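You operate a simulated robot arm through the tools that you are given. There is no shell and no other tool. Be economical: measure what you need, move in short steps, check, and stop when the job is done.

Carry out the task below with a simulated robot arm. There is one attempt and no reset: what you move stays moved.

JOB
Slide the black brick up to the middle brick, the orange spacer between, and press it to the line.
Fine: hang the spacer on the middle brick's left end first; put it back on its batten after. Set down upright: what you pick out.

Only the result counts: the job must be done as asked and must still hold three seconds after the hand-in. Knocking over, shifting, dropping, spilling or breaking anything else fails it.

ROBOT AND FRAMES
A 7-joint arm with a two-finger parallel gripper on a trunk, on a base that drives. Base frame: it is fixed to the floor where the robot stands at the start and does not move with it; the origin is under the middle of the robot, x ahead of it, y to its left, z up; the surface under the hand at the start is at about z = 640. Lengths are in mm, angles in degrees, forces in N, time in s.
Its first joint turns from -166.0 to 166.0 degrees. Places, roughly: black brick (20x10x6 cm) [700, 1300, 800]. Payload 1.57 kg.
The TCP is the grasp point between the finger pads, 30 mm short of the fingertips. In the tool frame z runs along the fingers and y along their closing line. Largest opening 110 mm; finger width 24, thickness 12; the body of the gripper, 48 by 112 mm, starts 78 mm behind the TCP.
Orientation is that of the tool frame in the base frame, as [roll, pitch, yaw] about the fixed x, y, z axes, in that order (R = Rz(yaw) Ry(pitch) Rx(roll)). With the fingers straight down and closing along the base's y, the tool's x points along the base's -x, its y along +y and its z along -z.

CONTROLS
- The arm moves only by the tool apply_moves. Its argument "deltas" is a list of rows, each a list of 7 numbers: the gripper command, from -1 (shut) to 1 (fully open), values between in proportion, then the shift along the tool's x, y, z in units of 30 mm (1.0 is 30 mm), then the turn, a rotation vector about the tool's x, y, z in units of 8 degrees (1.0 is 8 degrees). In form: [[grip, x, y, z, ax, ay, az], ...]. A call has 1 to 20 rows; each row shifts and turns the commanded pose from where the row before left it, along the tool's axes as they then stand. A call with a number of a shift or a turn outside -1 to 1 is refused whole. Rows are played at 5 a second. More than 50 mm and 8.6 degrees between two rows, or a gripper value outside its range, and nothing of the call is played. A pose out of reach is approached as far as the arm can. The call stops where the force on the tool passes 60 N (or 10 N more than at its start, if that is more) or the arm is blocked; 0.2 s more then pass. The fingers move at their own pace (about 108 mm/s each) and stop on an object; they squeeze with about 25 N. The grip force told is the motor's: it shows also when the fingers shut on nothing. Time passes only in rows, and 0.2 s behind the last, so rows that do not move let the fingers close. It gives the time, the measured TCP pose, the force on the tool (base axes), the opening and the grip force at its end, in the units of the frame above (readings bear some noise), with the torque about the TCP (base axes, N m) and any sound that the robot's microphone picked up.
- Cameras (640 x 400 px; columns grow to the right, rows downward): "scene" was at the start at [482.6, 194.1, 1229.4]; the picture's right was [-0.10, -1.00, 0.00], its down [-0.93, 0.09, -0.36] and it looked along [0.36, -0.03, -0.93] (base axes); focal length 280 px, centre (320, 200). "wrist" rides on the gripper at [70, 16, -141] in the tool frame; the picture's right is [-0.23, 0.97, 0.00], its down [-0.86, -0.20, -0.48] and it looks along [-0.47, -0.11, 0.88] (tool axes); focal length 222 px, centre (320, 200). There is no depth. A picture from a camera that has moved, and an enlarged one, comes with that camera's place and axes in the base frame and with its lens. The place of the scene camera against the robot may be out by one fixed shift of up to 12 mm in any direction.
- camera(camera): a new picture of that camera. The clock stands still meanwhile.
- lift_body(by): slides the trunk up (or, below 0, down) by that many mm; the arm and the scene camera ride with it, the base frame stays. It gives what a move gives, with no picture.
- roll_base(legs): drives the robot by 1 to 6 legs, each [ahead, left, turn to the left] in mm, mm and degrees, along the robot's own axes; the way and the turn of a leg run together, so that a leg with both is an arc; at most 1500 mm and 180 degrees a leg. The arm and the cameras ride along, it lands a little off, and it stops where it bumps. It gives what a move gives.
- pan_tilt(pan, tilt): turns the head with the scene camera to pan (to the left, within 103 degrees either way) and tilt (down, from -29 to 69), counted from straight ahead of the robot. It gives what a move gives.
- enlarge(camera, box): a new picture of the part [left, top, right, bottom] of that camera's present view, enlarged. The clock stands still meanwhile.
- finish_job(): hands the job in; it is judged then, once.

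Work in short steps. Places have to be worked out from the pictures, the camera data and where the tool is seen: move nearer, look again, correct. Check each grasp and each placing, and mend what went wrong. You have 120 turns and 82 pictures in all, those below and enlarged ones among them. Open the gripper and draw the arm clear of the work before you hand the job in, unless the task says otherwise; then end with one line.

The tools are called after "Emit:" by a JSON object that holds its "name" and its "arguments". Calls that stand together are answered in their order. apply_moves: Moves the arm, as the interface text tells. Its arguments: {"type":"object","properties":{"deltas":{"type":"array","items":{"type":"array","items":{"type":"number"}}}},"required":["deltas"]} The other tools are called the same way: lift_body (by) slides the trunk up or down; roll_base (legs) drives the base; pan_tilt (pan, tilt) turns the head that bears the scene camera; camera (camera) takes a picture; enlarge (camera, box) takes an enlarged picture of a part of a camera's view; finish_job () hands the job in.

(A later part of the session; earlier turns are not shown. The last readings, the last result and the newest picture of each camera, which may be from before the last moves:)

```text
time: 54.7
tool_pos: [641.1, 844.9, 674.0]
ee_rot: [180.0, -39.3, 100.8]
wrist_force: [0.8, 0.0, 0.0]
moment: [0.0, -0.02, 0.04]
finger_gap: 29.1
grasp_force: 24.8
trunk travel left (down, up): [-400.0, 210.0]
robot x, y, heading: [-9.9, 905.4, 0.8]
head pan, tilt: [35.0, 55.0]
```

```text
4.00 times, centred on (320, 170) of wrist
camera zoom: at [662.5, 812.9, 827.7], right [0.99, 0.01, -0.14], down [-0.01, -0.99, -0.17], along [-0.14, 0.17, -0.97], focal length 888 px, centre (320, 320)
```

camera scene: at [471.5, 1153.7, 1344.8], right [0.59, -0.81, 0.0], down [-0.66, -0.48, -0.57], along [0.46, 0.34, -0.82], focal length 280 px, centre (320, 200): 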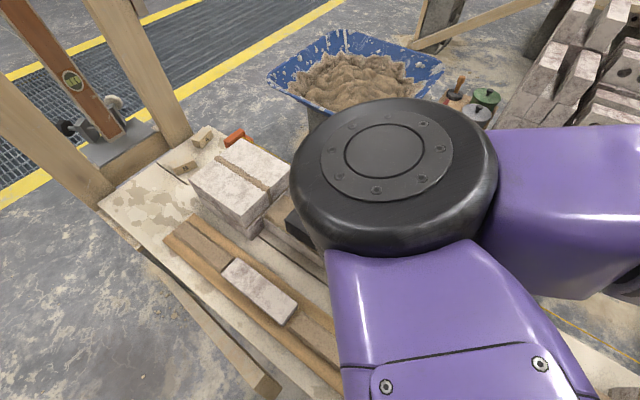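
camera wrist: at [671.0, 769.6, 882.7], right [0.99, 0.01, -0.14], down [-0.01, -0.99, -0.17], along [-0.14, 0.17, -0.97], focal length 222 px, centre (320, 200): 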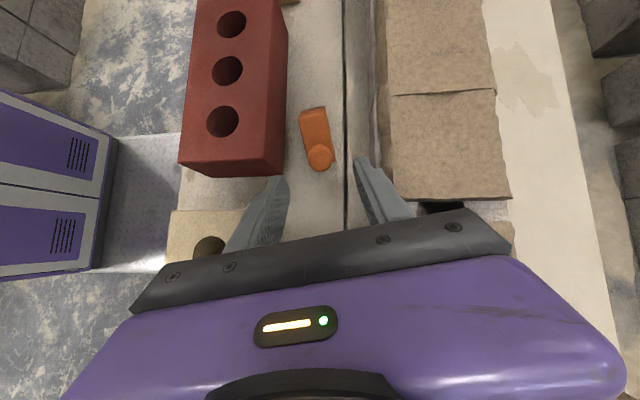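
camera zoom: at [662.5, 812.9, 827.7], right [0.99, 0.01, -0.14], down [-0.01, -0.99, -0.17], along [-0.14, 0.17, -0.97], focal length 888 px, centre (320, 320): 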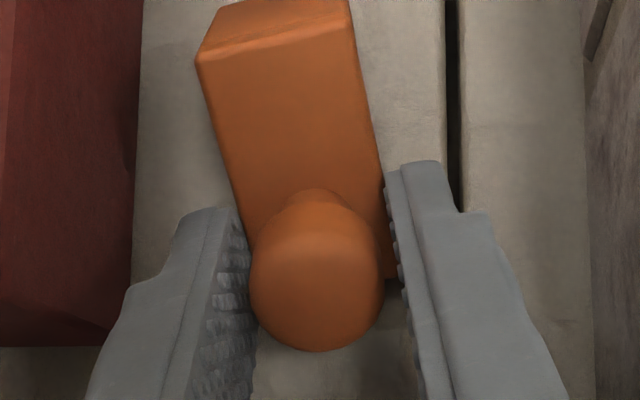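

Gap 29 mm: the tips now hold the plate's flat sides rather than the 23 mm head. That's a stiffer grip if deeper; I open, advance 3.5 mm, and regrip.

Emit:
{"name": "apply_moves", "arguments": {"deltas": [[-0.27, 0.0, 0, 0, 0, 0, 0], [-0.27, 0.0, 0, 0.06, 0, 0, 0], [-0.27, 0, 0, 0.06, 0, 0, 0], [-0.27, 0, 0, 0, 0, 0, 0], [-1, 0, 0, 0, 0, 0, 0], [-1, 0, 0, 0, 0, 0, 0], [-1, 0, 0, 0, 0, 0, 0]]}}

Emit:
{"name": "enlarge", "arguments": {"camera": "wrist", "box": [240, 120, 400, 220]}}

```text
time: 56.3
tool_pos: [641.0, 847.9, 670.1]
ee_rot: [180.0, -39.3, 100.8]
wrist_force: [2.2, -0.6, 0.5]
moment: [0.03, 0.02, 0.0]
finger_gap: 29.1
grasp_force: 25.0
trunk travel left (down, up): [-400.0, 210.0]
robot x, y, heading: [-12.2, 901.4, 1.3]
head pan, tilt: [35.0, 55.0]
```

```text
4.00 times, centred on (320, 170) of wrist
camera zoom: at [662.4, 814.4, 824.8], right [0.99, 0.01, -0.14], down [-0.01, -0.98, -0.17], along [-0.14, 0.17, -0.97], focal length 888 px, centre (320, 320)
```

zoom: 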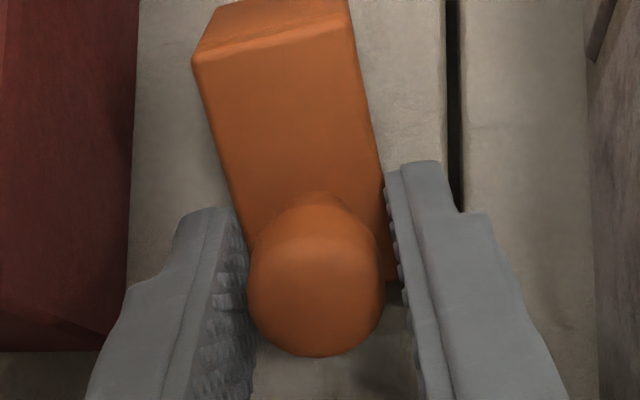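

Held with deeper overlap. Lift slowly straight up 90 mm and check.

Emit:
{"name": "apply_moves", "arguments": {"deltas": [[-1, 0.16, 0, -0.19, 0, 0, 0], [-1, 0.25, 0, -0.31, 0, 0, 0], [-1, 0.32, 0, -0.39, 0, 0, 0], [-1, 0.32, 0, -0.39, 0, 0, 0], [-1, 0.32, 0, -0.39, 0, 0, 0], [-1, 0.32, 0, -0.39, 0, 0, 0], [-1, 0.25, 0, -0.3, 0, 0, 0], [-1, 0, 0, 0, 0, 0, 0]]}}

Emit:
{"name": "camera", "arguments": {"camera": "wrist"}}

```text
time: 58.1
tool_pos: [640.3, 847.4, 762.5]
ee_rot: [180.0, -39.3, 100.7]
wrist_force: [-0.6, -1.0, -1.1]
moment: [-0.05, -0.01, 0.0]
finger_gap: 29.1
grasp_force: 24.8
trunk travel left (down, up): [-400.0, 210.0]
robot x, y, heading: [-10.7, 907.7, 1.3]
head pan, tilt: [35.0, 55.0]
```

```text
45 pictures are left
camera wrist: at [662.0, 814.7, 915.8], right [0.99, 0.01, -0.14], down [-0.02, -0.99, -0.17], along [-0.14, 0.17, -0.97], focal length 222 px, centre (320, 200)
```

wrist: 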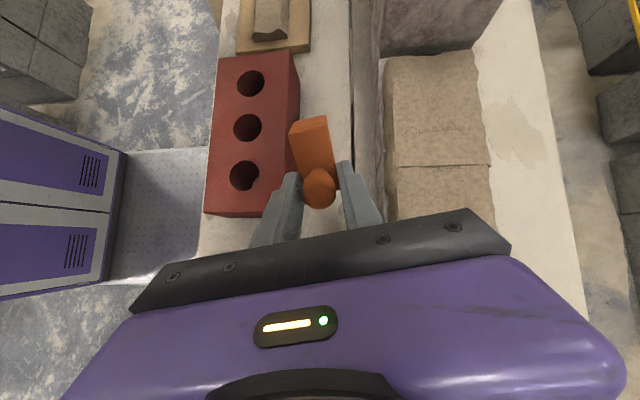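

Holding. Raise further, then slowly bring the tool upright.

Emit:
{"name": "apply_moves", "arguments": {"deltas": [[-1, 0.32, 0, -0.39, 0, 0, 0], [-1, 0.38, 0, -0.46, 0, 0, 0], [-1, 0.38, 0, -0.46, 0, 0, 0], [-1, 0.38, 0, -0.46, 0, 0, 0], [-1, 0.38, 0, -0.46, 0, 0, 0], [-1, 0.38, 0, -0.46, 0, 0, 0], [-1, 0.38, 0, -0.46, 0, 0, 0], [-1, 0.25, 0, -0.31, 0, 0, 0], [-1, 0, 0, 0, 0, -0.4, 0], [-1, 0, 0, 0, 0, -0.5, 0], [-1, 0, 0, 0, 0, -0.5, 0], [-1, 0, 0, 0, 0, -0.5, 0], [-1, 0, 0, 0, 0, -0.5, 0], [-1, 0, 0, 0, 0, -0.5, 0], [-1, 0, 0, 0, 0, -0.5, 0], [-1, 0, 0, 0, 0, -0.5, 0], [-1, 0, 0, 0, 0, -0.5, 0], [-1, 0, 0, 0, 0, -0.5, 0], [-1, 0, 0, 0, 0, 0, 0]]}}

Emit:
{"name": "camera", "arguments": {"camera": "wrist"}}

```text
time: 62.1
tool_pos: [639.9, 846.8, 898.9]
ee_rot: [179.9, 0.1, 100.7]
wrist_force: [1.0, -0.7, -1.0]
moment: [-0.02, -0.02, -0.04]
finger_gap: 29.0
grasp_force: 24.9
trunk travel left (down, up): [-400.0, 210.0]
robot x, y, heading: [-9.7, 903.5, 0.9]
head pan, tilt: [35.0, 55.0]
```

```text
44 pictures are left
camera wrist: at [641.8, 918.4, 1039.7], right [1.0, -0.04, 0.0], down [-0.04, -0.88, 0.48], along [-0.02, -0.48, -0.88], focal length 222 px, centre (320, 200)
```

wrist: 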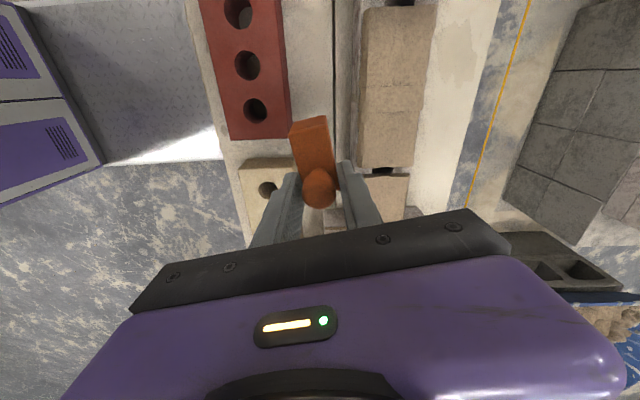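

Held well. Turn yaw to 90° and carry it over the middle brick's left end at z≈900.

Emit:
{"name": "apply_moves", "arguments": {"deltas": [[-1, 0, 0, 0, 0, 0, 0.45], [-1, 0, 0, 0, 0, 0, 0.45], [-1, 0, 0, 0, 0, 0, 0.45], [-1, 0.5, 0.15, 0, 0, 0, 0], [-1, 0.8, 0.2, 0, 0, 0, 0], [-1, 0.9, 0.2, 0, 0, 0, 0], [-1, 0.9, 0.2, 0, 0, 0, 0], [-1, 0.9, 0.2, 0, 0, 0, 0], [-1, 0.9, 0.2, 0, 0, 0, 0], [-1, 0.9, 0.2, 0, 0, 0, 0], [-1, 0.9, 0.2, 0, 0, 0, 0], [-1, 0.9, 0.2, 0, 0, 0, 0], [-1, 0.9, 0.2, 0, 0, 0, 0], [-1, 0.9, 0.2, 0, 0, 0, 0], [-1, 0.9, 0.2, 0, 0, 0, 0], [-1, 0.9, 0.2, 0, 0, 0, 0], [-1, 0.2, 0.1, 0, 0, 0, 0], [-1, 0, 0, 0, 0, 0, 0]]}}

Emit:
{"name": "camera", "arguments": {"camera": "wrist"}}

```text
time: 65.9
tool_pos: [717.8, 1189.4, 897.8]
ee_rot: [-179.9, -0.1, 90.0]
wrist_force: [0.8, 0.5, -1.0]
moment: [-0.02, 0.0, 0.01]
finger_gap: 29.2
grasp_force: 25.0
trunk travel left (down, up): [-400.0, 210.0]
robot x, y, heading: [-8.7, 902.8, 1.3]
head pan, tilt: [35.0, 55.0]
```

```text
43 pictures are left
camera wrist: at [733.5, 1258.5, 1039.6], right [0.97, -0.23, 0.0], down [-0.2, -0.86, 0.48], along [-0.11, -0.46, -0.88], focal length 222 px, centre (320, 200)
```

wrist: 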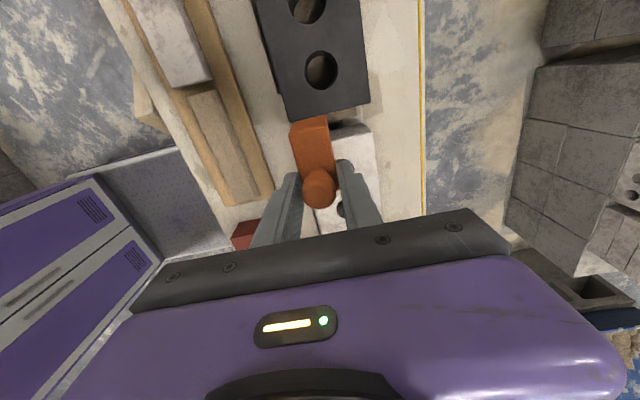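

Emit:
{"name": "enlarge", "arguments": {"camera": "wrist", "box": [250, 75, 410, 215]}}

```text
2.86 times, centred on (330, 145) of wrist
camera zoom: at [733.5, 1258.5, 1039.6], right [0.97, -0.23, 0.0], down [-0.2, -0.86, 0.48], along [-0.11, -0.46, -0.88], focal length 635 px, centre (291, 357)
```

zoom: 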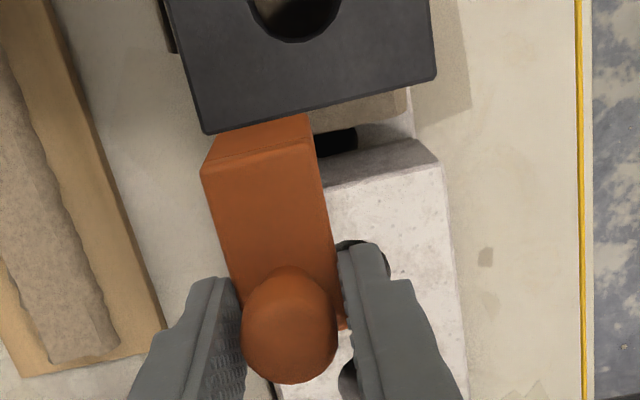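

End of middle brick at y≈1197, centre x≈733; lip outer ≈41 mm ahead of the TCP. Shift to (733,1175) and lower to z≈855, then look.

Emit:
{"name": "apply_moves", "arguments": {"deltas": [[-1, -0.24, 0.25, 0, 0, 0, 0], [-1, -0.24, 0.25, 0.3, 0, 0, 0], [-1, 0, 0, 0.4, 0, 0, 0], [-1, 0, 0, 0.4, 0, 0, 0], [-1, 0, 0, 0.3, 0, 0, 0], [-1, 0, 0, 0, 0, 0, 0]]}}

Emit:
{"name": "enlarge", "arguments": {"camera": "wrist", "box": [250, 75, 410, 215]}}

```text
time: 67.3
tool_pos: [734.6, 1174.3, 855.9]
ee_rot: [179.9, -0.1, 90.0]
wrist_force: [0.2, -0.4, -0.5]
moment: [-0.03, 0.02, 0.0]
finger_gap: 29.1
grasp_force: 25.1
trunk travel left (down, up): [-400.0, 210.0]
robot x, y, heading: [-10.4, 905.2, 1.0]
head pan, tilt: [35.0, 55.0]
```

```text
2.86 times, centred on (330, 145) of wrist
camera zoom: at [748.6, 1243.9, 997.9], right [0.97, -0.23, 0.0], down [-0.2, -0.86, 0.48], along [-0.11, -0.46, -0.88], focal length 635 px, centre (291, 357)
```

zoom: 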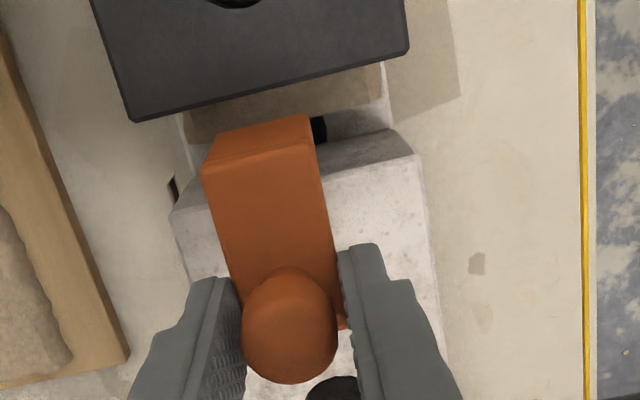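

Lip will clear the brick end. Lower slowly in small rows watching force.

Emit:
{"name": "apply_moves", "arguments": {"deltas": [[-1, 0, 0, 0.3, 0, 0, 0], [-1, 0, 0, 0.3, 0, 0, 0], [-1, 0, 0, 0.2, 0, 0, 0], [-1, 0, 0, 0.1, 0, 0, 0], [-1, 0, 0, 0.1, 0, 0, 0], [-1, 0, 0, 0, 0, 0, 0]]}}

Emit:
{"name": "enlarge", "arguments": {"camera": "wrist", "box": [250, 75, 410, 215]}}

```text
time: 68.7
tool_pos: [734.2, 1175.7, 826.7]
ee_rot: [-180.0, -0.1, 90.1]
wrist_force: [-0.2, -0.3, -0.3]
moment: [0.02, -0.01, 0.05]
finger_gap: 29.3
grasp_force: 24.7
trunk travel left (down, up): [-400.0, 210.0]
robot x, y, heading: [-10.1, 901.0, 1.2]
head pan, tilt: [35.0, 55.0]
```

```text
2.86 times, centred on (330, 145) of wrist
camera zoom: at [749.3, 1244.5, 967.9], right [0.97, -0.23, 0.0], down [-0.2, -0.86, 0.48], along [-0.11, -0.46, -0.88], focal length 635 px, centre (291, 357)
```

zoom: 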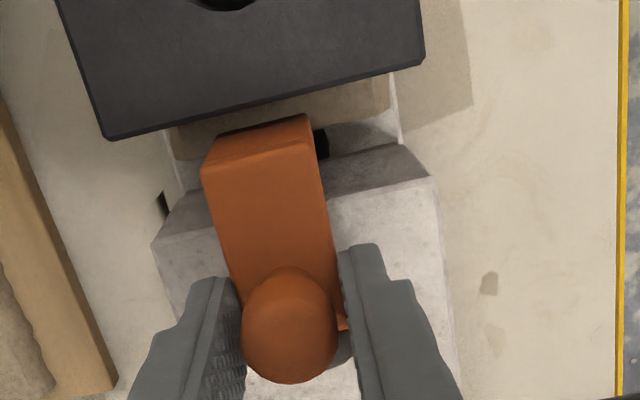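

No contact yet; continue in ~2 mm steps.

Emit:
{"name": "apply_moves", "arguments": {"deltas": [[-1, 0, 0, 0.07, 0, 0, 0], [-1, 0, 0, 0.07, 0, 0, 0]]}}

Emit:
{"name": "apply_moves", "arguments": {"deltas": [[-1, 0, 0, 0.06, 0, 0, 0], [-1, 0, 0, 0.0, 0, 0, 0]]}}

```text
time: 69.3
tool_pos: [734.2, 1175.6, 820.5]
ee_rot: [180.0, -0.1, 90.0]
wrist_force: [-0.2, -0.2, -0.7]
moment: [-0.01, -0.01, -0.01]
finger_gap: 29.0
grasp_force: 24.6
trunk travel left (down, up): [-400.0, 210.0]
robot x, y, heading: [-12.0, 900.7, 1.1]
head pan, tilt: [35.0, 55.0]
```

```text
time: 69.9
tool_pos: [733.7, 1175.0, 821.0]
ee_rot: [-180.0, -0.2, 89.9]
wrist_force: [-0.4, -0.9, -0.6]
moment: [-0.02, 0.03, 0.0]
finger_gap: 29.3
grasp_force: 24.9
trunk travel left (down, up): [-400.0, 210.0]
robot x, y, heading: [-9.9, 904.0, 1.0]
head pan, tilt: [35.0, 55.0]
```

Emit:
{"name": "apply_moves", "arguments": {"deltas": [[-1, 0, 0, 0.08, 0, 0, 0], [-1, 0, 0, 0.0, 0, 0, 0]]}}

Emit:
{"name": "apply_moves", "arguments": {"deltas": [[-1, 0, 0, 0.08, 0, 0, 0], [-1, 0, 0, 0.0, 0, 0, 0]]}}

Emit:
{"name": "apply_moves", "arguments": {"deltas": [[-1, 0, 0, 0.06, 0, 0, 0], [-1, 0, 0, 0.0, 0, 0, 0]]}}

```text
time: 70.5
tool_pos: [733.9, 1176.8, 818.4]
ee_rot: [-179.9, -0.1, 90.1]
wrist_force: [-0.6, -0.1, -1.0]
moment: [-0.03, 0.04, -0.02]
finger_gap: 29.2
grasp_force: 25.5
trunk travel left (down, up): [-400.0, 210.0]
robot x, y, heading: [-8.8, 903.9, 1.2]
head pan, tilt: [35.0, 55.0]
```

```text
time: 71.1
tool_pos: [734.3, 1175.2, 815.9]
ee_rot: [180.0, -0.1, 90.0]
wrist_force: [0.1, -0.4, -1.5]
moment: [-0.01, 0.03, -0.01]
finger_gap: 29.1
grasp_force: 24.7
trunk travel left (down, up): [-400.0, 210.0]
robot x, y, heading: [-9.4, 902.1, 1.2]
head pan, tilt: [35.0, 55.0]
```

```text
time: 71.7
tool_pos: [734.0, 1174.2, 814.2]
ee_rot: [-180.0, -0.1, 90.1]
wrist_force: [0.3, -0.7, -0.2]
moment: [-0.03, 0.02, 0.0]
finger_gap: 29.0
grasp_force: 24.9
trunk travel left (down, up): [-400.0, 210.0]
robot x, y, heading: [-10.6, 903.3, 1.0]
head pan, tilt: [35.0, 55.0]
```

Emit:
{"name": "enlarge", "arguments": {"camera": "wrist", "box": [250, 75, 410, 215]}}

```text
2.86 times, centred on (330, 145) of wrist
camera zoom: at [749.3, 1244.5, 955.4], right [0.97, -0.23, 0.0], down [-0.2, -0.86, 0.48], along [-0.11, -0.46, -0.88], focal length 635 px, centre (291, 357)
```

zoom: 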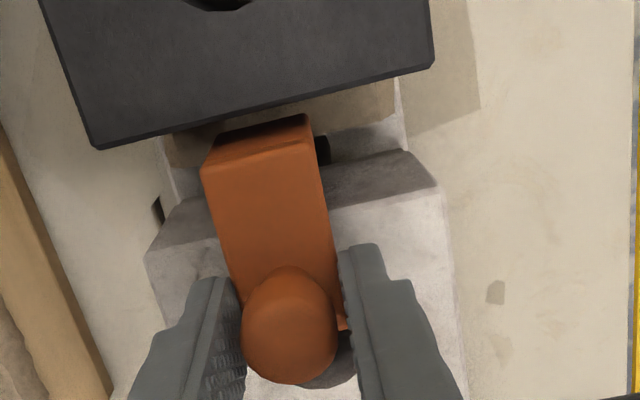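

Still above contact. Continue lowering in 2 mm steps.

Emit:
{"name": "apply_moves", "arguments": {"deltas": [[-1, 0, 0, 0.08, 0, 0, 0], [-1, 0, 0, 0.0, 0, 0, 0]]}}

Emit:
{"name": "apply_moves", "arguments": {"deltas": [[-1, 0, 0, 0.08, 0, 0, 0], [-1, 0, 0, 0.0, 0, 0, 0]]}}

Emit:
{"name": "apply_moves", "arguments": {"deltas": [[-1, 0, 0, 0.08, 0, 0, 0], [-1, 0, 0, 0.0, 0, 0, 0]]}}

```text
time: 72.3
tool_pos: [734.0, 1175.0, 811.8]
ee_rot: [-179.9, -0.1, 90.0]
wrist_force: [-1.9, 0.2, -0.3]
moment: [-0.02, -0.01, -0.02]
finger_gap: 29.1
grasp_force: 24.9
trunk travel left (down, up): [-400.0, 210.0]
robot x, y, heading: [-10.7, 903.2, 1.0]
head pan, tilt: [35.0, 55.0]
```

```text
time: 72.9
tool_pos: [735.3, 1174.6, 808.8]
ee_rot: [180.0, -0.1, 90.1]
wrist_force: [-0.1, -0.3, -0.4]
moment: [0.0, 0.01, 0.03]
finger_gap: 29.0
grasp_force: 24.8
trunk travel left (down, up): [-400.0, 210.0]
robot x, y, heading: [-11.0, 904.6, 1.0]
head pan, tilt: [35.0, 55.0]
```

```text
time: 73.5
tool_pos: [733.9, 1174.9, 806.5]
ee_rot: [180.0, -0.1, 90.0]
wrist_force: [0.1, -0.4, -0.4]
moment: [-0.01, -0.01, 0.01]
finger_gap: 29.1
grasp_force: 25.1
trunk travel left (down, up): [-400.0, 210.0]
robot x, y, heading: [-12.0, 902.6, 1.0]
head pan, tilt: [35.0, 55.0]
```

Emit:
{"name": "apply_moves", "arguments": {"deltas": [[-1, 0, 0, 0.08, 0, 0, 0], [-1, 0, 0, 0.0, 0, 0, 0]]}}

Emit:
{"name": "enlarge", "arguments": {"camera": "wrist", "box": [250, 75, 410, 215]}}

```text
time: 74.1
tool_pos: [734.8, 1175.0, 804.3]
ee_rot: [180.0, -0.1, 90.0]
wrist_force: [-1.3, -0.8, 2.5]
moment: [-0.06, 0.03, -0.02]
finger_gap: 29.3
grasp_force: 24.9
trunk travel left (down, up): [-400.0, 210.0]
robot x, y, heading: [-8.1, 901.8, 0.8]
head pan, tilt: [35.0, 55.0]
```

```text
2.86 times, centred on (330, 145) of wrist
camera zoom: at [749.7, 1244.6, 945.9], right [0.97, -0.23, 0.0], down [-0.2, -0.86, 0.48], along [-0.11, -0.46, -0.88], focal length 635 px, centre (291, 357)
```

zoom: 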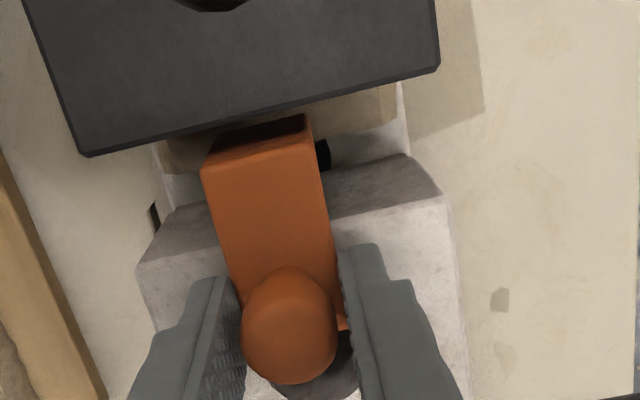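

A first hint of contact (+2.5 N). One more small step.

Emit:
{"name": "apply_moves", "arguments": {"deltas": [[-1, 0, 0, 0.05, 0, 0, 0], [-1, 0, 0, 0.0, 0, 0, 0]]}}

```text
time: 74.7
tool_pos: [735.2, 1175.8, 803.6]
ee_rot: [-180.0, -0.1, 90.1]
wrist_force: [-7.5, -1.8, 22.2]
moment: [-0.36, 0.31, -0.05]
finger_gap: 29.2
grasp_force: 25.2
trunk travel left (down, up): [-400.0, 210.0]
robot x, y, heading: [-9.9, 902.5, 1.1]
head pan, tilt: [35.0, 55.0]
```

Seated on the brick top at TCP z≈804. Ease up slightly and slide −y in small steps until the lip meets the brick's end.

Emit:
{"name": "apply_moves", "arguments": {"deltas": [[-1, 0, 0, -0.04, 0, 0, 0], [-1, -0.07, 0, 0, 0, 0, 0], [-1, -0.07, 0, 0, 0, 0, 0], [-1, 0, 0, 0, 0, 0, 0]]}}

Emit:
{"name": "apply_moves", "arguments": {"deltas": [[-1, -0.07, 0, 0, 0, 0, 0], [-1, 0, 0, 0, 0, 0, 0]]}}

Emit:
{"name": "apply_moves", "arguments": {"deltas": [[-1, -0.05, 0, 0, 0, 0, 0], [-1, 0, 0, 0, 0, 0, 0]]}}

```text
time: 75.7
tool_pos: [734.1, 1171.3, 805.5]
ee_rot: [180.0, -0.2, 90.0]
wrist_force: [0.3, 5.5, 11.6]
moment: [0.03, 0.0, -0.02]
finger_gap: 29.1
grasp_force: 25.2
trunk travel left (down, up): [-400.0, 210.0]
robot x, y, heading: [-8.6, 905.5, 1.1]
head pan, tilt: [35.0, 55.0]
```

```text
time: 76.3
tool_pos: [734.3, 1169.6, 803.5]
ee_rot: [179.9, -0.1, 90.0]
wrist_force: [-1.2, 6.3, 11.0]
moment: [0.01, -0.11, 0.06]
finger_gap: 29.2
grasp_force: 24.6
trunk travel left (down, up): [-400.0, 210.0]
robot x, y, heading: [-13.9, 902.7, 0.9]
head pan, tilt: [35.0, 55.0]
```

```text
time: 76.9
tool_pos: [734.6, 1167.4, 803.9]
ee_rot: [180.0, -0.1, 90.0]
wrist_force: [1.5, 2.5, 7.3]
moment: [-0.01, -0.11, 0.05]
finger_gap: 29.0
grasp_force: 24.8
trunk travel left (down, up): [-400.0, 210.0]
robot x, y, heading: [-8.4, 907.1, 1.2]
head pan, tilt: [35.0, 55.0]
```

Emit:
{"name": "apply_moves", "arguments": {"deltas": [[-1, -0.06, 0, 0, 0, 0, 0], [-1, 0, 0, 0, 0, 0, 0]]}}

Emit:
{"name": "apply_moves", "arguments": {"deltas": [[-1, -0.05, 0, 0, 0, 0, 0], [-1, 0, 0, 0, 0, 0, 0]]}}

Emit:
{"name": "enlarge", "arguments": {"camera": "wrist", "box": [250, 75, 410, 215]}}

```text
time: 77.5
tool_pos: [735.3, 1165.1, 804.3]
ee_rot: [179.8, -0.1, 90.2]
wrist_force: [0.7, 4.0, 7.6]
moment: [0.01, -0.08, 0.06]
finger_gap: 29.1
grasp_force: 24.6
trunk travel left (down, up): [-400.0, 210.0]
robot x, y, heading: [-9.7, 902.4, 0.9]
head pan, tilt: [35.0, 55.0]
```

```text
time: 78.1
tool_pos: [733.9, 1164.0, 804.2]
ee_rot: [-179.9, -0.2, 90.0]
wrist_force: [-0.2, 2.4, 6.3]
moment: [0.01, -0.07, 0.03]
finger_gap: 29.1
grasp_force: 24.9
trunk travel left (down, up): [-400.0, 210.0]
robot x, y, heading: [-8.7, 905.5, 0.9]
head pan, tilt: [35.0, 55.0]
```

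```text
2.86 times, centred on (330, 145) of wrist
camera zoom: at [749.6, 1233.4, 945.5], right [0.97, -0.23, 0.0], down [-0.2, -0.86, 0.48], along [-0.11, -0.46, -0.88], focal length 635 px, centre (291, 357)
```

zoom: 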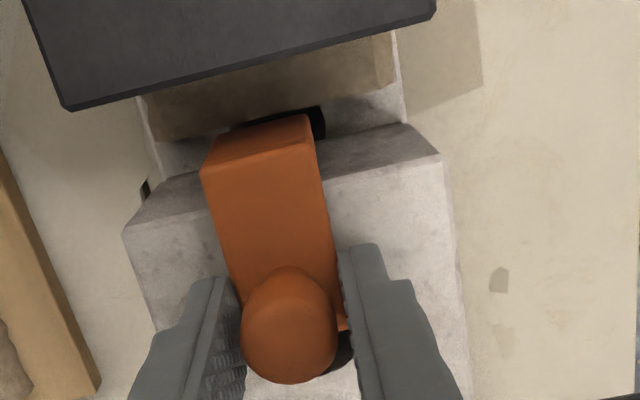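

Emit:
{"name": "apply_moves", "arguments": {"deltas": [[-1, -0.06, 0, 0, 0, 0, 0], [-1, 0, 0, 0, 0, 0, 0]]}}

Emit:
{"name": "apply_moves", "arguments": {"deltas": [[-1, -0.05, 0, 0, 0, 0, 0], [-1, 0, 0, 0, 0, 0, 0]]}}

```text
time: 78.7
tool_pos: [733.8, 1160.9, 804.1]
ee_rot: [-180.0, -0.1, 89.9]
wrist_force: [-0.3, 0.8, 1.0]
moment: [0.0, -0.02, 0.01]
finger_gap: 28.8
grasp_force: 24.8
trunk travel left (down, up): [-400.0, 210.0]
robot x, y, heading: [-6.3, 906.2, 1.1]
head pan, tilt: [35.0, 55.0]
```

```text
time: 79.3
tool_pos: [734.0, 1161.3, 803.7]
ee_rot: [-179.9, -0.2, 90.1]
wrist_force: [-0.5, 5.5, -0.4]
moment: [0.17, 0.04, 0.03]
finger_gap: 29.0
grasp_force: 25.2
trunk travel left (down, up): [-400.0, 210.0]
robot x, y, heading: [-9.0, 901.7, 1.2]
head pan, tilt: [35.0, 55.0]
```

Side force with no vertical force: the lip is snug on the brick's end. Release gently, rise, and look.

Emit:
{"name": "apply_moves", "arguments": {"deltas": [[-1, 0, 0, 0.02, 0, 0, 0], [-0.35, 0, 0, 0, 0, 0, 0], [-0.2, 0, 0, 0, 0, 0, 0], [-0.2, 0, 0, -0.3, 0, 0, 0], [-0.2, 0, 0, -0.7, 0, 0, 0], [-0.2, 0, 0, -1, 0, 0, 0], [-0.2, 0, 0, -1, 0, 0, 0], [-0.2, 0, 0, 0, 0, 0, 0]]}}

Emit:
{"name": "enlarge", "arguments": {"camera": "wrist", "box": [230, 60, 410, 215]}}

```text
time: 81.1
tool_pos: [733.0, 1159.4, 892.3]
ee_rot: [179.9, -0.1, 90.0]
wrist_force: [0.3, 0.4, 0.9]
moment: [-0.01, 0.02, -0.02]
finger_gap: 43.8
grasp_force: 0.1
trunk travel left (down, up): [-400.0, 210.0]
robot x, y, heading: [-8.5, 905.7, 1.1]
head pan, tilt: [35.0, 55.0]
```

```text
2.58 times, centred on (320, 138) of wrist
camera zoom: at [748.7, 1229.3, 1034.3], right [0.97, -0.23, 0.0], down [-0.2, -0.86, 0.48], along [-0.11, -0.46, -0.88], focal length 573 px, centre (320, 361)
```

zoom: 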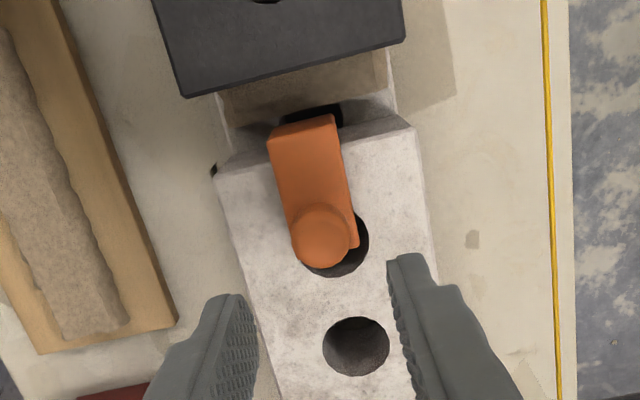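

The spacer hangs properly. Next the black brick: right end y≈1227, centre ≈(736,1323). Open wide and move above it to look.

Emit:
{"name": "apply_moves", "arguments": {"deltas": [[0.3, 0.91, 0.02, 0, 0, 0, 0], [1, 0.91, 0.02, 0, 0, 0, 0], [1, 0.91, 0.02, 0, 0, 0, 0], [1, 0.91, 0.02, 0, 0, 0, 0], [1, 0.91, 0, 0, 0, 0, 0], [1, 0.91, 0, 0, 0, 0, 0], [1, 0, 0, 0, 0, 0, 0]]}}

Emit:
{"name": "camera", "arguments": {"camera": "wrist"}}

```text
time: 82.7
tool_pos: [734.2, 1322.6, 895.4]
ee_rot: [-180.0, -0.2, 90.0]
wrist_force: [-0.5, 0.8, -1.0]
moment: [-0.03, -0.04, 0.0]
finger_gap: 110.1
grasp_force: 0.2
trunk travel left (down, up): [-400.0, 210.0]
robot x, y, heading: [-9.8, 904.9, 0.6]
head pan, tilt: [35.0, 55.0]
```

```text
35 pictures are left
camera wrist: at [750.3, 1392.1, 1036.9], right [0.97, -0.23, 0.0], down [-0.2, -0.86, 0.48], along [-0.11, -0.46, -0.88], focal length 222 px, centre (320, 200)
```

wrist: 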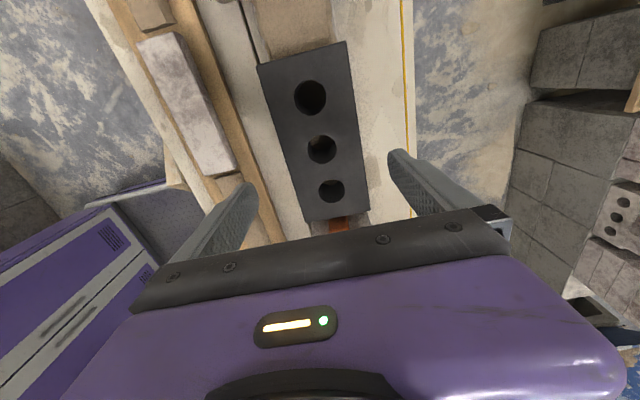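

Black brick ≈92 mm wide, centred x≈735.5, y≈1323, top ≈777. Lower the open fingers around it.

Emit:
{"name": "apply_moves", "arguments": {"deltas": [[1, 0, 0.05, 0.9, 0, 0, 0], [1, 0, 0, 0.9, 0, 0, 0], [1, 0, 0, 0.5, 0, 0, 0], [1, 0, 0, 0.3, 0, 0, 0], [1, 0, 0, 0, 0, 0, 0]]}}

Emit:
{"name": "camera", "arguments": {"camera": "wrist"}}

```text
time: 83.9
tool_pos: [737.8, 1324.2, 815.5]
ee_rot: [179.9, -0.1, 90.0]
wrist_force: [0.3, -0.2, 0.1]
moment: [-0.01, -0.01, 0.02]
finger_gap: 110.1
grasp_force: 0.1
trunk travel left (down, up): [-400.0, 210.0]
robot x, y, heading: [-6.5, 904.0, 1.0]
head pan, tilt: [35.0, 55.0]
```

```text
34 pictures are left
camera wrist: at [753.0, 1392.9, 957.9], right [0.97, -0.23, 0.0], down [-0.2, -0.86, 0.48], along [-0.11, -0.46, -0.88], focal length 222 px, centre (320, 200)
```

wrist: 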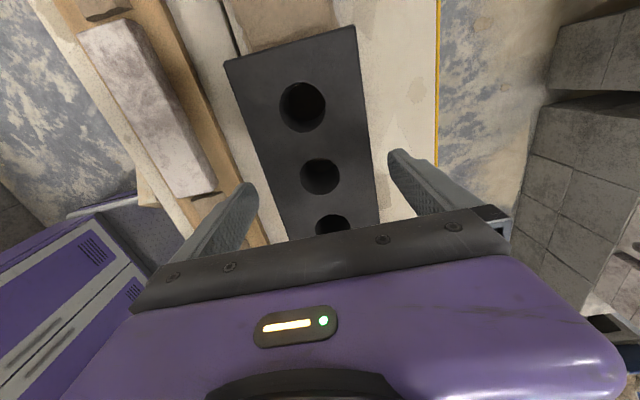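

Emit:
{"name": "apply_moves", "arguments": {"deltas": [[1, 0, 0, 0.4, 0, 0, 0], [1, 0, 0, 0.4, 0, 0, 0], [1, 0, 0, 0.4, 0, 0, 0], [1, 0, 0, 0.4, 0, 0, 0], [1, 0, 0, 0, 0, 0, 0]]}}

Emit:
{"name": "camera", "arguments": {"camera": "wrist"}}

```text
time: 85.1
tool_pos: [737.2, 1323.6, 768.8]
ee_rot: [180.0, -0.1, 90.1]
wrist_force: [0.0, 0.1, 0.6]
moment: [-0.03, 0.02, 0.01]
finger_gap: 110.0
grasp_force: 0.1
trunk travel left (down, up): [-400.0, 210.0]
robot x, y, heading: [-5.4, 903.0, 1.1]
head pan, tilt: [35.0, 55.0]
```

```text
33 pictures are left
camera wrist: at [752.5, 1393.7, 909.7], right [0.97, -0.23, 0.0], down [-0.2, -0.86, 0.48], along [-0.11, -0.46, -0.88], focal length 222 px, centre (320, 200)
```

wrist: 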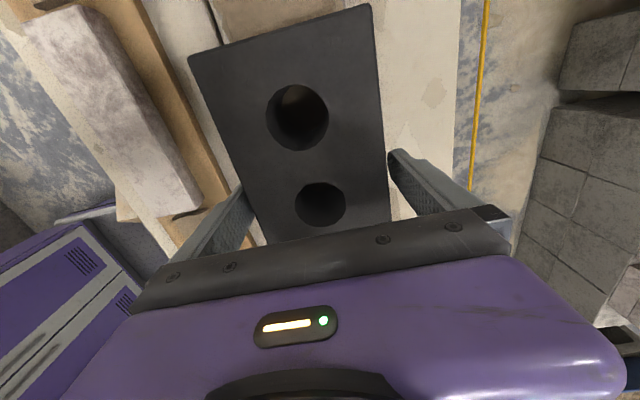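

Centred within ~1 mm. Close on the brick.

Emit:
{"name": "apply_moves", "arguments": {"deltas": [[0.7, 0, 0, 0, 0, 0, 0], [0.5, 0, 0, 0, 0, 0, 0], [0.4, 0, 0, 0, 0, 0, 0], [0, 0, 0, 0, 0, 0, 0], [-1, 0, 0, 0, 0, 0, 0]]}}

```text
time: 86.3
tool_pos: [736.7, 1324.9, 768.2]
ee_rot: [-179.9, 0.0, 89.9]
wrist_force: [-3.4, -0.8, 0.8]
moment: [0.08, 0.18, -0.06]
finger_gap: 91.9
grasp_force: 25.3
trunk travel left (down, up): [-400.0, 210.0]
robot x, y, heading: [-8.1, 901.3, 1.0]
head pan, tilt: [35.0, 55.0]
```

Gripped (92 mm). Drag toward −y in small steps.

Emit:
{"name": "apply_moves", "arguments": {"deltas": [[-1, -0.1, 0, 0, 0, 0, 0], [-1, -0.15, 0, 0, 0, 0, 0], [-1, -0.15, 0, 0, 0, 0, 0], [-1, 0, 0, 0, 0, 0, 0]]}}

Emit:
{"name": "camera", "arguments": {"camera": "wrist"}}

```text
time: 87.3
tool_pos: [738.8, 1311.9, 767.3]
ee_rot: [-180.0, -0.2, 90.0]
wrist_force: [0.7, 8.9, 2.0]
moment: [-0.11, 0.69, -0.36]
finger_gap: 91.9
grasp_force: 25.5
trunk travel left (down, up): [-400.0, 210.0]
robot x, y, heading: [-9.5, 902.7, 1.2]
head pan, tilt: [35.0, 55.0]
```

```text
32 pictures are left
camera wrist: at [752.8, 1381.4, 909.7], right [0.97, -0.23, 0.0], down [-0.2, -0.86, 0.48], along [-0.11, -0.46, -0.88], focal length 222 px, centre (320, 200)
```

wrist: 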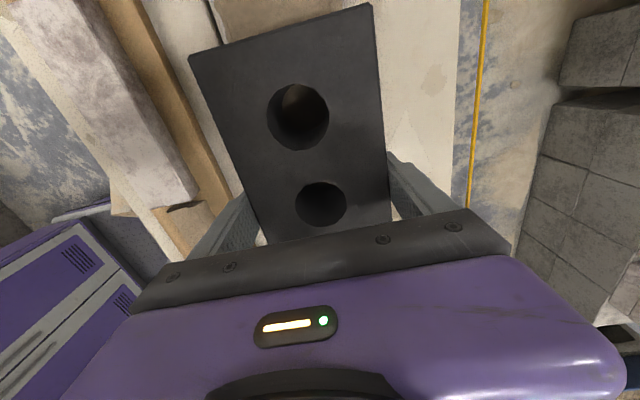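

The brick slides along (friction ≈9 N). Continue in smaller steps until the lip stops it.

Emit:
{"name": "apply_moves", "arguments": {"deltas": [[-1, -0.1, 0, 0, 0, 0, 0], [-1, -0.1, 0, 0, 0, 0, 0], [-1, 0, 0, 0, 0, 0, 0]]}}

Emit:
{"name": "apply_moves", "arguments": {"deltas": [[-1, -0.07, 0, 0, 0, 0, 0], [-1, 0, 0, 0, 0, 0, 0]]}}

Emit:
{"name": "apply_moves", "arguments": {"deltas": [[-1, -0.07, 0, 0, 0, 0, 0], [-1, 0, 0, 0, 0, 0, 0]]}}

```text
time: 88.1
tool_pos: [736.6, 1306.7, 767.5]
ee_rot: [-180.0, -0.2, 90.1]
wrist_force: [-2.5, 11.3, 6.2]
moment: [0.09, -0.17, 0.21]
finger_gap: 91.8
grasp_force: 25.1
trunk travel left (down, up): [-400.0, 210.0]
robot x, y, heading: [-11.8, 905.7, 1.0]
head pan, tilt: [35.0, 55.0]
```

```text
time: 88.7
tool_pos: [737.3, 1304.5, 768.7]
ee_rot: [180.0, -0.2, 90.1]
wrist_force: [1.7, 12.2, 7.6]
moment: [0.19, 0.25, -0.18]
finger_gap: 92.2
grasp_force: 25.0
trunk travel left (down, up): [-400.0, 210.0]
robot x, y, heading: [-9.5, 905.0, 0.9]
head pan, tilt: [35.0, 55.0]
```

```text
time: 89.3
tool_pos: [737.7, 1301.8, 767.1]
ee_rot: [180.0, -0.1, 90.0]
wrist_force: [-1.8, 10.2, 3.5]
moment: [0.36, -0.55, 0.25]
finger_gap: 91.8
grasp_force: 25.5
trunk travel left (down, up): [-400.0, 210.0]
robot x, y, heading: [-12.0, 905.7, 1.2]
head pan, tilt: [35.0, 55.0]
```

Emit:
{"name": "apply_moves", "arguments": {"deltas": [[-1, -0.06, 0, 0, 0, 0, 0], [-1, 0, 0, 0, 0, 0, 0]]}}

Emit:
{"name": "apply_moves", "arguments": {"deltas": [[-1, -0.06, 0, 0, 0, 0, 0], [-1, 0, 0, 0, 0, 0, 0]]}}

Emit:
{"name": "pan_tilt", "arguments": {"pan": 10, "tilt": 60}}

Emit:
{"name": "camera", "arguments": {"camera": "scene"}}

```text
time: 89.9
tool_pos: [737.5, 1302.5, 768.0]
ee_rot: [180.0, -0.2, 90.1]
wrist_force: [-2.4, 16.0, 2.2]
moment: [-0.36, -0.55, -0.2]
finger_gap: 91.9
grasp_force: 25.5
trunk travel left (down, up): [-400.0, 210.0]
robot x, y, heading: [-7.6, 902.7, 1.0]
head pan, tilt: [35.0, 55.0]
```

```text
time: 90.5
tool_pos: [738.4, 1300.2, 768.2]
ee_rot: [-180.0, -0.2, 90.1]
wrist_force: [-0.9, 23.2, 1.1]
moment: [0.1, -0.29, 0.0]
finger_gap: 91.6
grasp_force: 25.0
trunk travel left (down, up): [-400.0, 210.0]
robot x, y, heading: [-8.5, 905.1, 1.0]
head pan, tilt: [35.0, 55.0]
```

```text
time: 91.4
tool_pos: [738.7, 1299.8, 768.3]
ee_rot: [179.9, -0.2, 90.2]
wrist_force: [-3.7, 20.7, 2.4]
moment: [0.08, -0.31, 0.16]
finger_gap: 92.0
grasp_force: 24.9
trunk travel left (down, up): [-400.0, 210.0]
robot x, y, heading: [-8.0, 901.4, 1.0]
head pan, tilt: [10.0, 60.0]
```

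```text
31 pictures are left
camera scene: at [478.4, 1124.7, 1338.7], right [0.19, -0.98, 0.0], down [-0.85, -0.17, -0.5], along [0.49, 0.1, -0.87], focal length 280 px, centre (320, 200)
```

scene: 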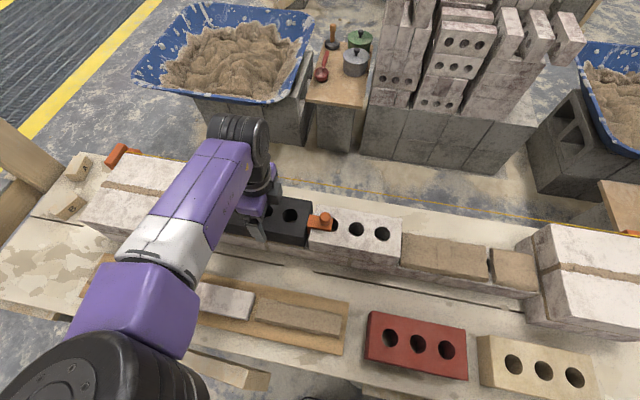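

Emit:
{"name": "enlarge", "arguments": {"camera": "scene", "box": [255, 185, 415, 285]}}

```text
4.00 times, centred on (335, 235) of scene
camera zoom: at [478.4, 1124.7, 1338.7], right [0.19, -0.98, 0.0], down [-0.85, -0.17, -0.5], along [0.49, 0.1, -0.87], focal length 1118 px, centre (260, 60)
```

zoom: 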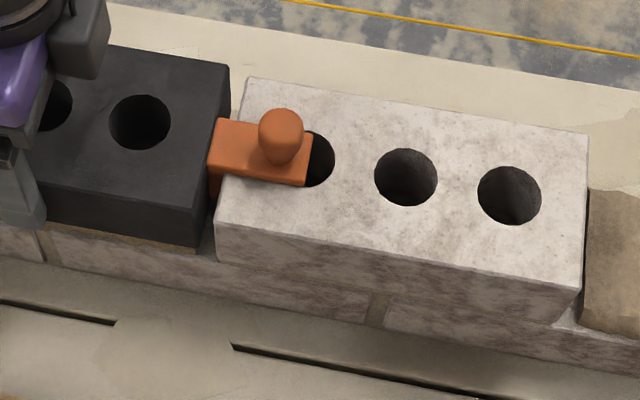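

Contact confirmed: lip pinched between the bricks, faces aligned, black about 10 mm high. Open, rise, then probe the middle brick's top with the fingertips for the reference height.

Emit:
{"name": "apply_moves", "arguments": {"deltas": [[1, 0.02, 0, 0, 0, 0, 0], [1, 0, 0, 0, 0, 0, 0], [1, 0, 0, -0.5, 0, 0, 0], [1, 0, 0, -1, 0, 0, 0], [1, 0, 0, -1, 0, 0, 0], [1, 0, 0, -1, 0, 0, 0], [0.5, -1, 0, -0.5, 0, 0, 0], [0, -1, 0, 0, 0, 0, 0], [0, -1, 0, 0, 0, 0, 0], [0, -1, 0, 0, 0, 0, 0], [0, -1, 0, 0, 0, 0, 0], [0, -1, 0, 0, 0, 0, 0], [0, -1, 0, 0, 0, 0, 0], [0, 0, 0, 0, 0, 0, 0]]}}

Emit:
{"name": "enlarge", "arguments": {"camera": "scene", "box": [235, 175, 415, 285]}}

```text
time: 94.4
tool_pos: [739.4, 1088.5, 886.9]
ee_rot: [180.0, -0.1, 90.0]
wrist_force: [-0.4, 0.3, 0.2]
moment: [-0.01, 0.05, -0.04]
finger_gap: 54.8
grasp_force: 0.0
trunk travel left (down, up): [-400.0, 210.0]
robot x, y, heading: [-7.0, 902.1, 1.3]
head pan, tilt: [10.0, 60.0]
```

```text
3.56 times, centred on (325, 230) of scene
camera zoom: at [478.6, 1124.1, 1338.7], right [0.19, -0.98, 0.0], down [-0.85, -0.17, -0.5], along [0.49, 0.1, -0.87], focal length 994 px, centre (302, 93)
```

zoom: 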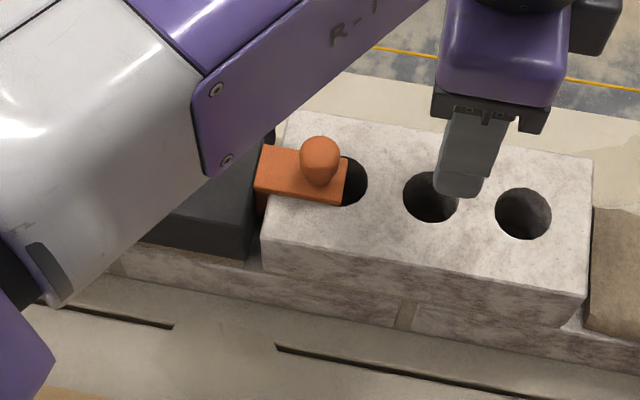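

Emit:
{"name": "apply_moves", "arguments": {"deltas": [[0, 0, -0.1, 0.9, 0, 0, 0], [0, 0, 0, 0.9, 0, 0, 0], [0, 0, 0, 0.5, 0, 0, 0], [0, 0, 0, 0.2, 0, 0, 0], [0, 0, 0, 0, 0, 0, 0]]}}

Emit:
{"name": "apply_moves", "arguments": {"deltas": [[0, 0, 0, 0.1, 0, 0, 0], [0, 0, 0, 0.06, 0, 0, 0], [0, 0, 0, 0, 0, 0, 0]]}}

Emit:
{"name": "apply_moves", "arguments": {"deltas": [[0, 0, 0, 0.06, 0, 0, 0], [0, 0, 0, 0, 0, 0, 0]]}}

```text
time: 95.6
tool_pos: [735.0, 1088.9, 812.7]
ee_rot: [-180.0, -0.1, 90.0]
wrist_force: [-1.0, 0.1, -0.1]
moment: [0.0, -0.02, -0.01]
finger_gap: 54.9
grasp_force: 0.1
trunk travel left (down, up): [-400.0, 210.0]
robot x, y, heading: [-9.7, 903.8, 1.3]
head pan, tilt: [10.0, 60.0]
```

```text
time: 96.4
tool_pos: [736.5, 1088.8, 808.2]
ee_rot: [-179.9, 0.0, 90.0]
wrist_force: [-1.1, 0.2, -0.6]
moment: [-0.01, 0.02, 0.0]
finger_gap: 55.0
grasp_force: 0.0
trunk travel left (down, up): [-400.0, 210.0]
robot x, y, heading: [-11.5, 907.2, 1.2]
head pan, tilt: [10.0, 60.0]
```

```text
time: 97.0
tool_pos: [735.5, 1090.2, 805.4]
ee_rot: [-180.0, -0.1, 90.1]
wrist_force: [-1.0, 0.2, 1.1]
moment: [0.01, 0.0, 0.04]
finger_gap: 54.9
grasp_force: 0.0
trunk travel left (down, up): [-400.0, 210.0]
robot x, y, heading: [-10.4, 899.9, 1.2]
head pan, tilt: [10.0, 60.0]
```

Emit:
{"name": "apply_moves", "arguments": {"deltas": [[0, 0, 0, 0.04, 0, 0, 0], [0, 0, 0, 0, 0, 0, 0]]}}

Emit:
{"name": "apply_moves", "arguments": {"deltas": [[0, 0, 0, 0.04, 0, 0, 0], [0, 0, 0, 0, 0, 0, 0]]}}

```text
time: 97.6
tool_pos: [734.9, 1090.1, 805.2]
ee_rot: [179.9, 0.0, 89.9]
wrist_force: [0.0, 0.0, 0.3]
moment: [-0.01, 0.0, -0.01]
finger_gap: 54.9
grasp_force: 0.1
trunk travel left (down, up): [-400.0, 210.0]
robot x, y, heading: [-9.4, 903.5, 1.1]
head pan, tilt: [10.0, 60.0]
```

```text
time: 98.2
tool_pos: [735.4, 1090.5, 803.5]
ee_rot: [180.0, -0.1, 90.0]
wrist_force: [0.9, 1.3, 5.8]
moment: [-0.04, 0.21, -0.04]
finger_gap: 54.8
grasp_force: 0.1
trunk travel left (down, up): [-400.0, 210.0]
robot x, y, heading: [-8.4, 906.1, 1.3]
head pan, tilt: [10.0, 60.0]
```

Middle top contact at TCP z≈803.7. Go over the spacer to the black brick's centre (y≈1296) and probe it.

Emit:
{"name": "apply_moves", "arguments": {"deltas": [[0, 0, 0, -0.5, 0, 0, 0], [0, 0, 0, -1, 0, 0, 0], [0, 0, 0, -1, 0, 0, 0], [0, 0.98, 0, 0, 0, 0, 0], [0, 0.98, 0, 0, 0, 0, 0], [0, 0.98, 0, 0, 0, 0, 0], [0, 0.98, 0, 0, 0, 0, 0], [0, 0.98, 0, 0, 0, 0, 0], [0, 0.98, 0, 0, 0, 0, 0], [0, 0.98, 0, 0, 0, 0, 0], [0, 0, 0, 0.9, 0, 0, 0], [0, 0, 0, 0.6, 0, 0, 0], [0, 0, 0, 0, 0, 0, 0]]}}

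Emit:
{"name": "camera", "arguments": {"camera": "wrist"}}

```text
time: 101.0
tool_pos: [734.3, 1295.1, 834.1]
ee_rot: [180.0, -0.1, 90.0]
wrist_force: [1.4, 0.4, -0.1]
moment: [-0.01, 0.03, 0.02]
finger_gap: 54.7
grasp_force: 0.1
trunk travel left (down, up): [-400.0, 210.0]
robot x, y, heading: [-10.7, 901.1, 1.3]
head pan, tilt: [10.0, 60.0]
```

```text
28 pictures are left
camera wrist: at [749.9, 1364.2, 975.3], right [0.97, -0.23, 0.0], down [-0.2, -0.86, 0.48], along [-0.11, -0.46, -0.88], focal length 222 px, centre (320, 200)
```

wrist: 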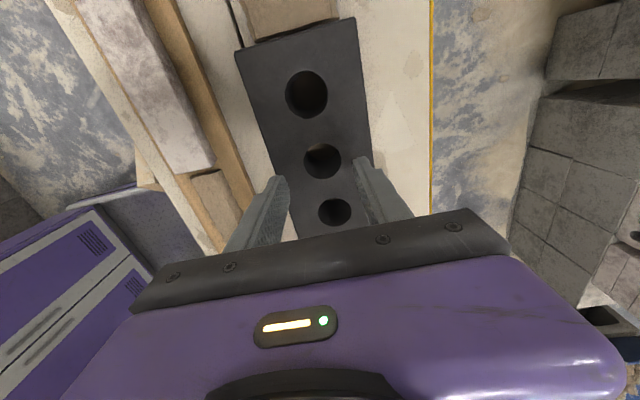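

Emit:
{"name": "apply_moves", "arguments": {"deltas": [[0, 0.13, 0.05, 0.4, 0, 0, 0], [0, 0, 0, 0.1, 0, 0, 0], [0, 0, 0, 0, 0, 0, 0]]}}

Emit:
{"name": "apply_moves", "arguments": {"deltas": [[0, 0, 0, 0.08, 0, 0, 0], [0, 0, 0, 0, 0, 0, 0]]}}

Emit:
{"name": "apply_moves", "arguments": {"deltas": [[0, 0, 0, 0.08, 0, 0, 0], [0, 0, 0, 0, 0, 0, 0]]}}

```text
time: 101.8
tool_pos: [737.0, 1300.1, 818.4]
ee_rot: [-180.0, -0.1, 90.0]
wrist_force: [0.6, 0.4, -0.4]
moment: [0.01, -0.02, -0.02]
finger_gap: 55.1
grasp_force: 0.1
trunk travel left (down, up): [-400.0, 210.0]
robot x, y, heading: [-8.8, 901.6, 1.1]
head pan, tilt: [10.0, 60.0]
```

```text
time: 102.4
tool_pos: [736.4, 1299.0, 816.1]
ee_rot: [-179.9, -0.1, 89.9]
wrist_force: [0.2, -0.1, -0.4]
moment: [-0.01, 0.02, -0.01]
finger_gap: 55.0
grasp_force: 0.0
trunk travel left (down, up): [-400.0, 210.0]
robot x, y, heading: [-9.6, 903.4, 1.2]
head pan, tilt: [10.0, 60.0]
```

```text
time: 103.0
tool_pos: [736.4, 1298.5, 812.5]
ee_rot: [180.0, 0.0, 90.0]
wrist_force: [-0.6, -0.3, 1.2]
moment: [-0.01, 0.02, -0.01]
finger_gap: 55.1
grasp_force: 0.1
trunk travel left (down, up): [-400.0, 210.0]
robot x, y, heading: [-11.8, 900.0, 1.0]
head pan, tilt: [10.0, 60.0]
```

Emit:
{"name": "apply_moves", "arguments": {"deltas": [[0, 0, 0, 0.06, 0, 0, 0], [0, 0, 0, 0, 0, 0, 0]]}}

Emit:
{"name": "apply_moves", "arguments": {"deltas": [[0, 0, 0, 0.06, 0, 0, 0], [0, 0, 0, 0, 0, 0, 0]]}}

Emit:
{"name": "apply_moves", "arguments": {"deltas": [[0, 0, 0, 0.06, 0, 0, 0], [0, 0, 0, 0, 0, 0, 0]]}}

```text
time: 103.6
tool_pos: [735.2, 1298.5, 811.3]
ee_rot: [180.0, -0.1, 90.0]
wrist_force: [-0.1, 0.2, -0.2]
moment: [0.01, 0.01, 0.03]
finger_gap: 55.1
grasp_force: 0.0
trunk travel left (down, up): [-400.0, 210.0]
robot x, y, heading: [-10.6, 906.0, 1.1]
head pan, tilt: [10.0, 60.0]
```

```text
time: 104.2
tool_pos: [735.3, 1299.1, 810.9]
ee_rot: [-180.0, -0.2, 90.0]
wrist_force: [0.1, -0.5, 6.7]
moment: [-0.09, 0.19, 0.02]
finger_gap: 55.0
grasp_force: 0.1
trunk travel left (down, up): [-400.0, 210.0]
robot x, y, heading: [-10.7, 899.6, 1.4]
head pan, tilt: [10.0, 60.0]
```

```text
time: 104.8
tool_pos: [736.9, 1298.3, 809.6]
ee_rot: [180.0, -0.1, 89.9]
wrist_force: [1.0, -1.9, 18.7]
moment: [-0.29, 0.53, 0.19]
finger_gap: 55.3
grasp_force: 0.6
trunk travel left (down, up): [-400.0, 210.0]
robot x, y, heading: [-9.3, 905.1, 0.9]
head pan, tilt: [10.0, 60.0]
```

Contact at ≈810.5, i.e. ~7 mm to go. Press on in small steps.

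Emit:
{"name": "apply_moves", "arguments": {"deltas": [[0, 0, 0, 0.06, 0, 0, 0], [0, 0, 0, 0, 0, 0, 0]]}}

Emit:
{"name": "apply_moves", "arguments": {"deltas": [[0, 0, 0, 0.06, 0, 0, 0], [0, 0, 0, 0, 0, 0, 0]]}}

```text
time: 105.4
tool_pos: [735.1, 1299.9, 807.0]
ee_rot: [179.9, -0.1, 89.9]
wrist_force: [1.0, -3.8, 23.0]
moment: [-0.34, 0.46, 0.28]
finger_gap: 55.3
grasp_force: 0.1
trunk travel left (down, up): [-400.0, 210.0]
robot x, y, heading: [-9.6, 902.1, 1.0]
head pan, tilt: [10.0, 60.0]
```

```text
time: 106.0
tool_pos: [736.0, 1299.3, 805.5]
ee_rot: [-179.9, -0.1, 89.9]
wrist_force: [2.0, -3.7, 19.7]
moment: [-0.37, 0.16, 0.24]
finger_gap: 55.1
grasp_force: 0.2
trunk travel left (down, up): [-400.0, 210.0]
robot x, y, heading: [-13.4, 902.4, 1.3]
head pan, tilt: [10.0, 60.0]
```

Yielding evenly at ~20 N; 1.7 mm left. One more step, then lift and inspect.

Emit:
{"name": "apply_moves", "arguments": {"deltas": [[0, 0, 0, 0.05, 0, 0, 0], [0, 0, 0, 0, 0, 0, 0], [0, 0, 0, 0, 0, 0, 0]]}}

Emit:
{"name": "apply_moves", "arguments": {"deltas": [[0, 0, 0, 0.0, 0, 0, 0], [0, 0, 0, 0, 0, 0, 0]]}}

```text
time: 106.8
tool_pos: [736.6, 1298.6, 804.0]
ee_rot: [180.0, -0.2, 90.1]
wrist_force: [0.9, -5.9, 17.4]
moment: [-0.41, -0.09, -0.01]
finger_gap: 55.5
grasp_force: 0.3
trunk travel left (down, up): [-400.0, 210.0]
robot x, y, heading: [-10.5, 902.3, 1.1]
head pan, tilt: [10.0, 60.0]
```

```text
time: 107.4
tool_pos: [736.4, 1298.2, 803.4]
ee_rot: [-180.0, -0.1, 90.0]
wrist_force: [0.1, -5.9, 14.6]
moment: [-0.36, -0.21, -0.12]
finger_gap: 55.2
grasp_force: 0.5
trunk travel left (down, up): [-400.0, 210.0]
robot x, y, heading: [-9.6, 902.9, 1.2]
head pan, tilt: [10.0, 60.0]
```

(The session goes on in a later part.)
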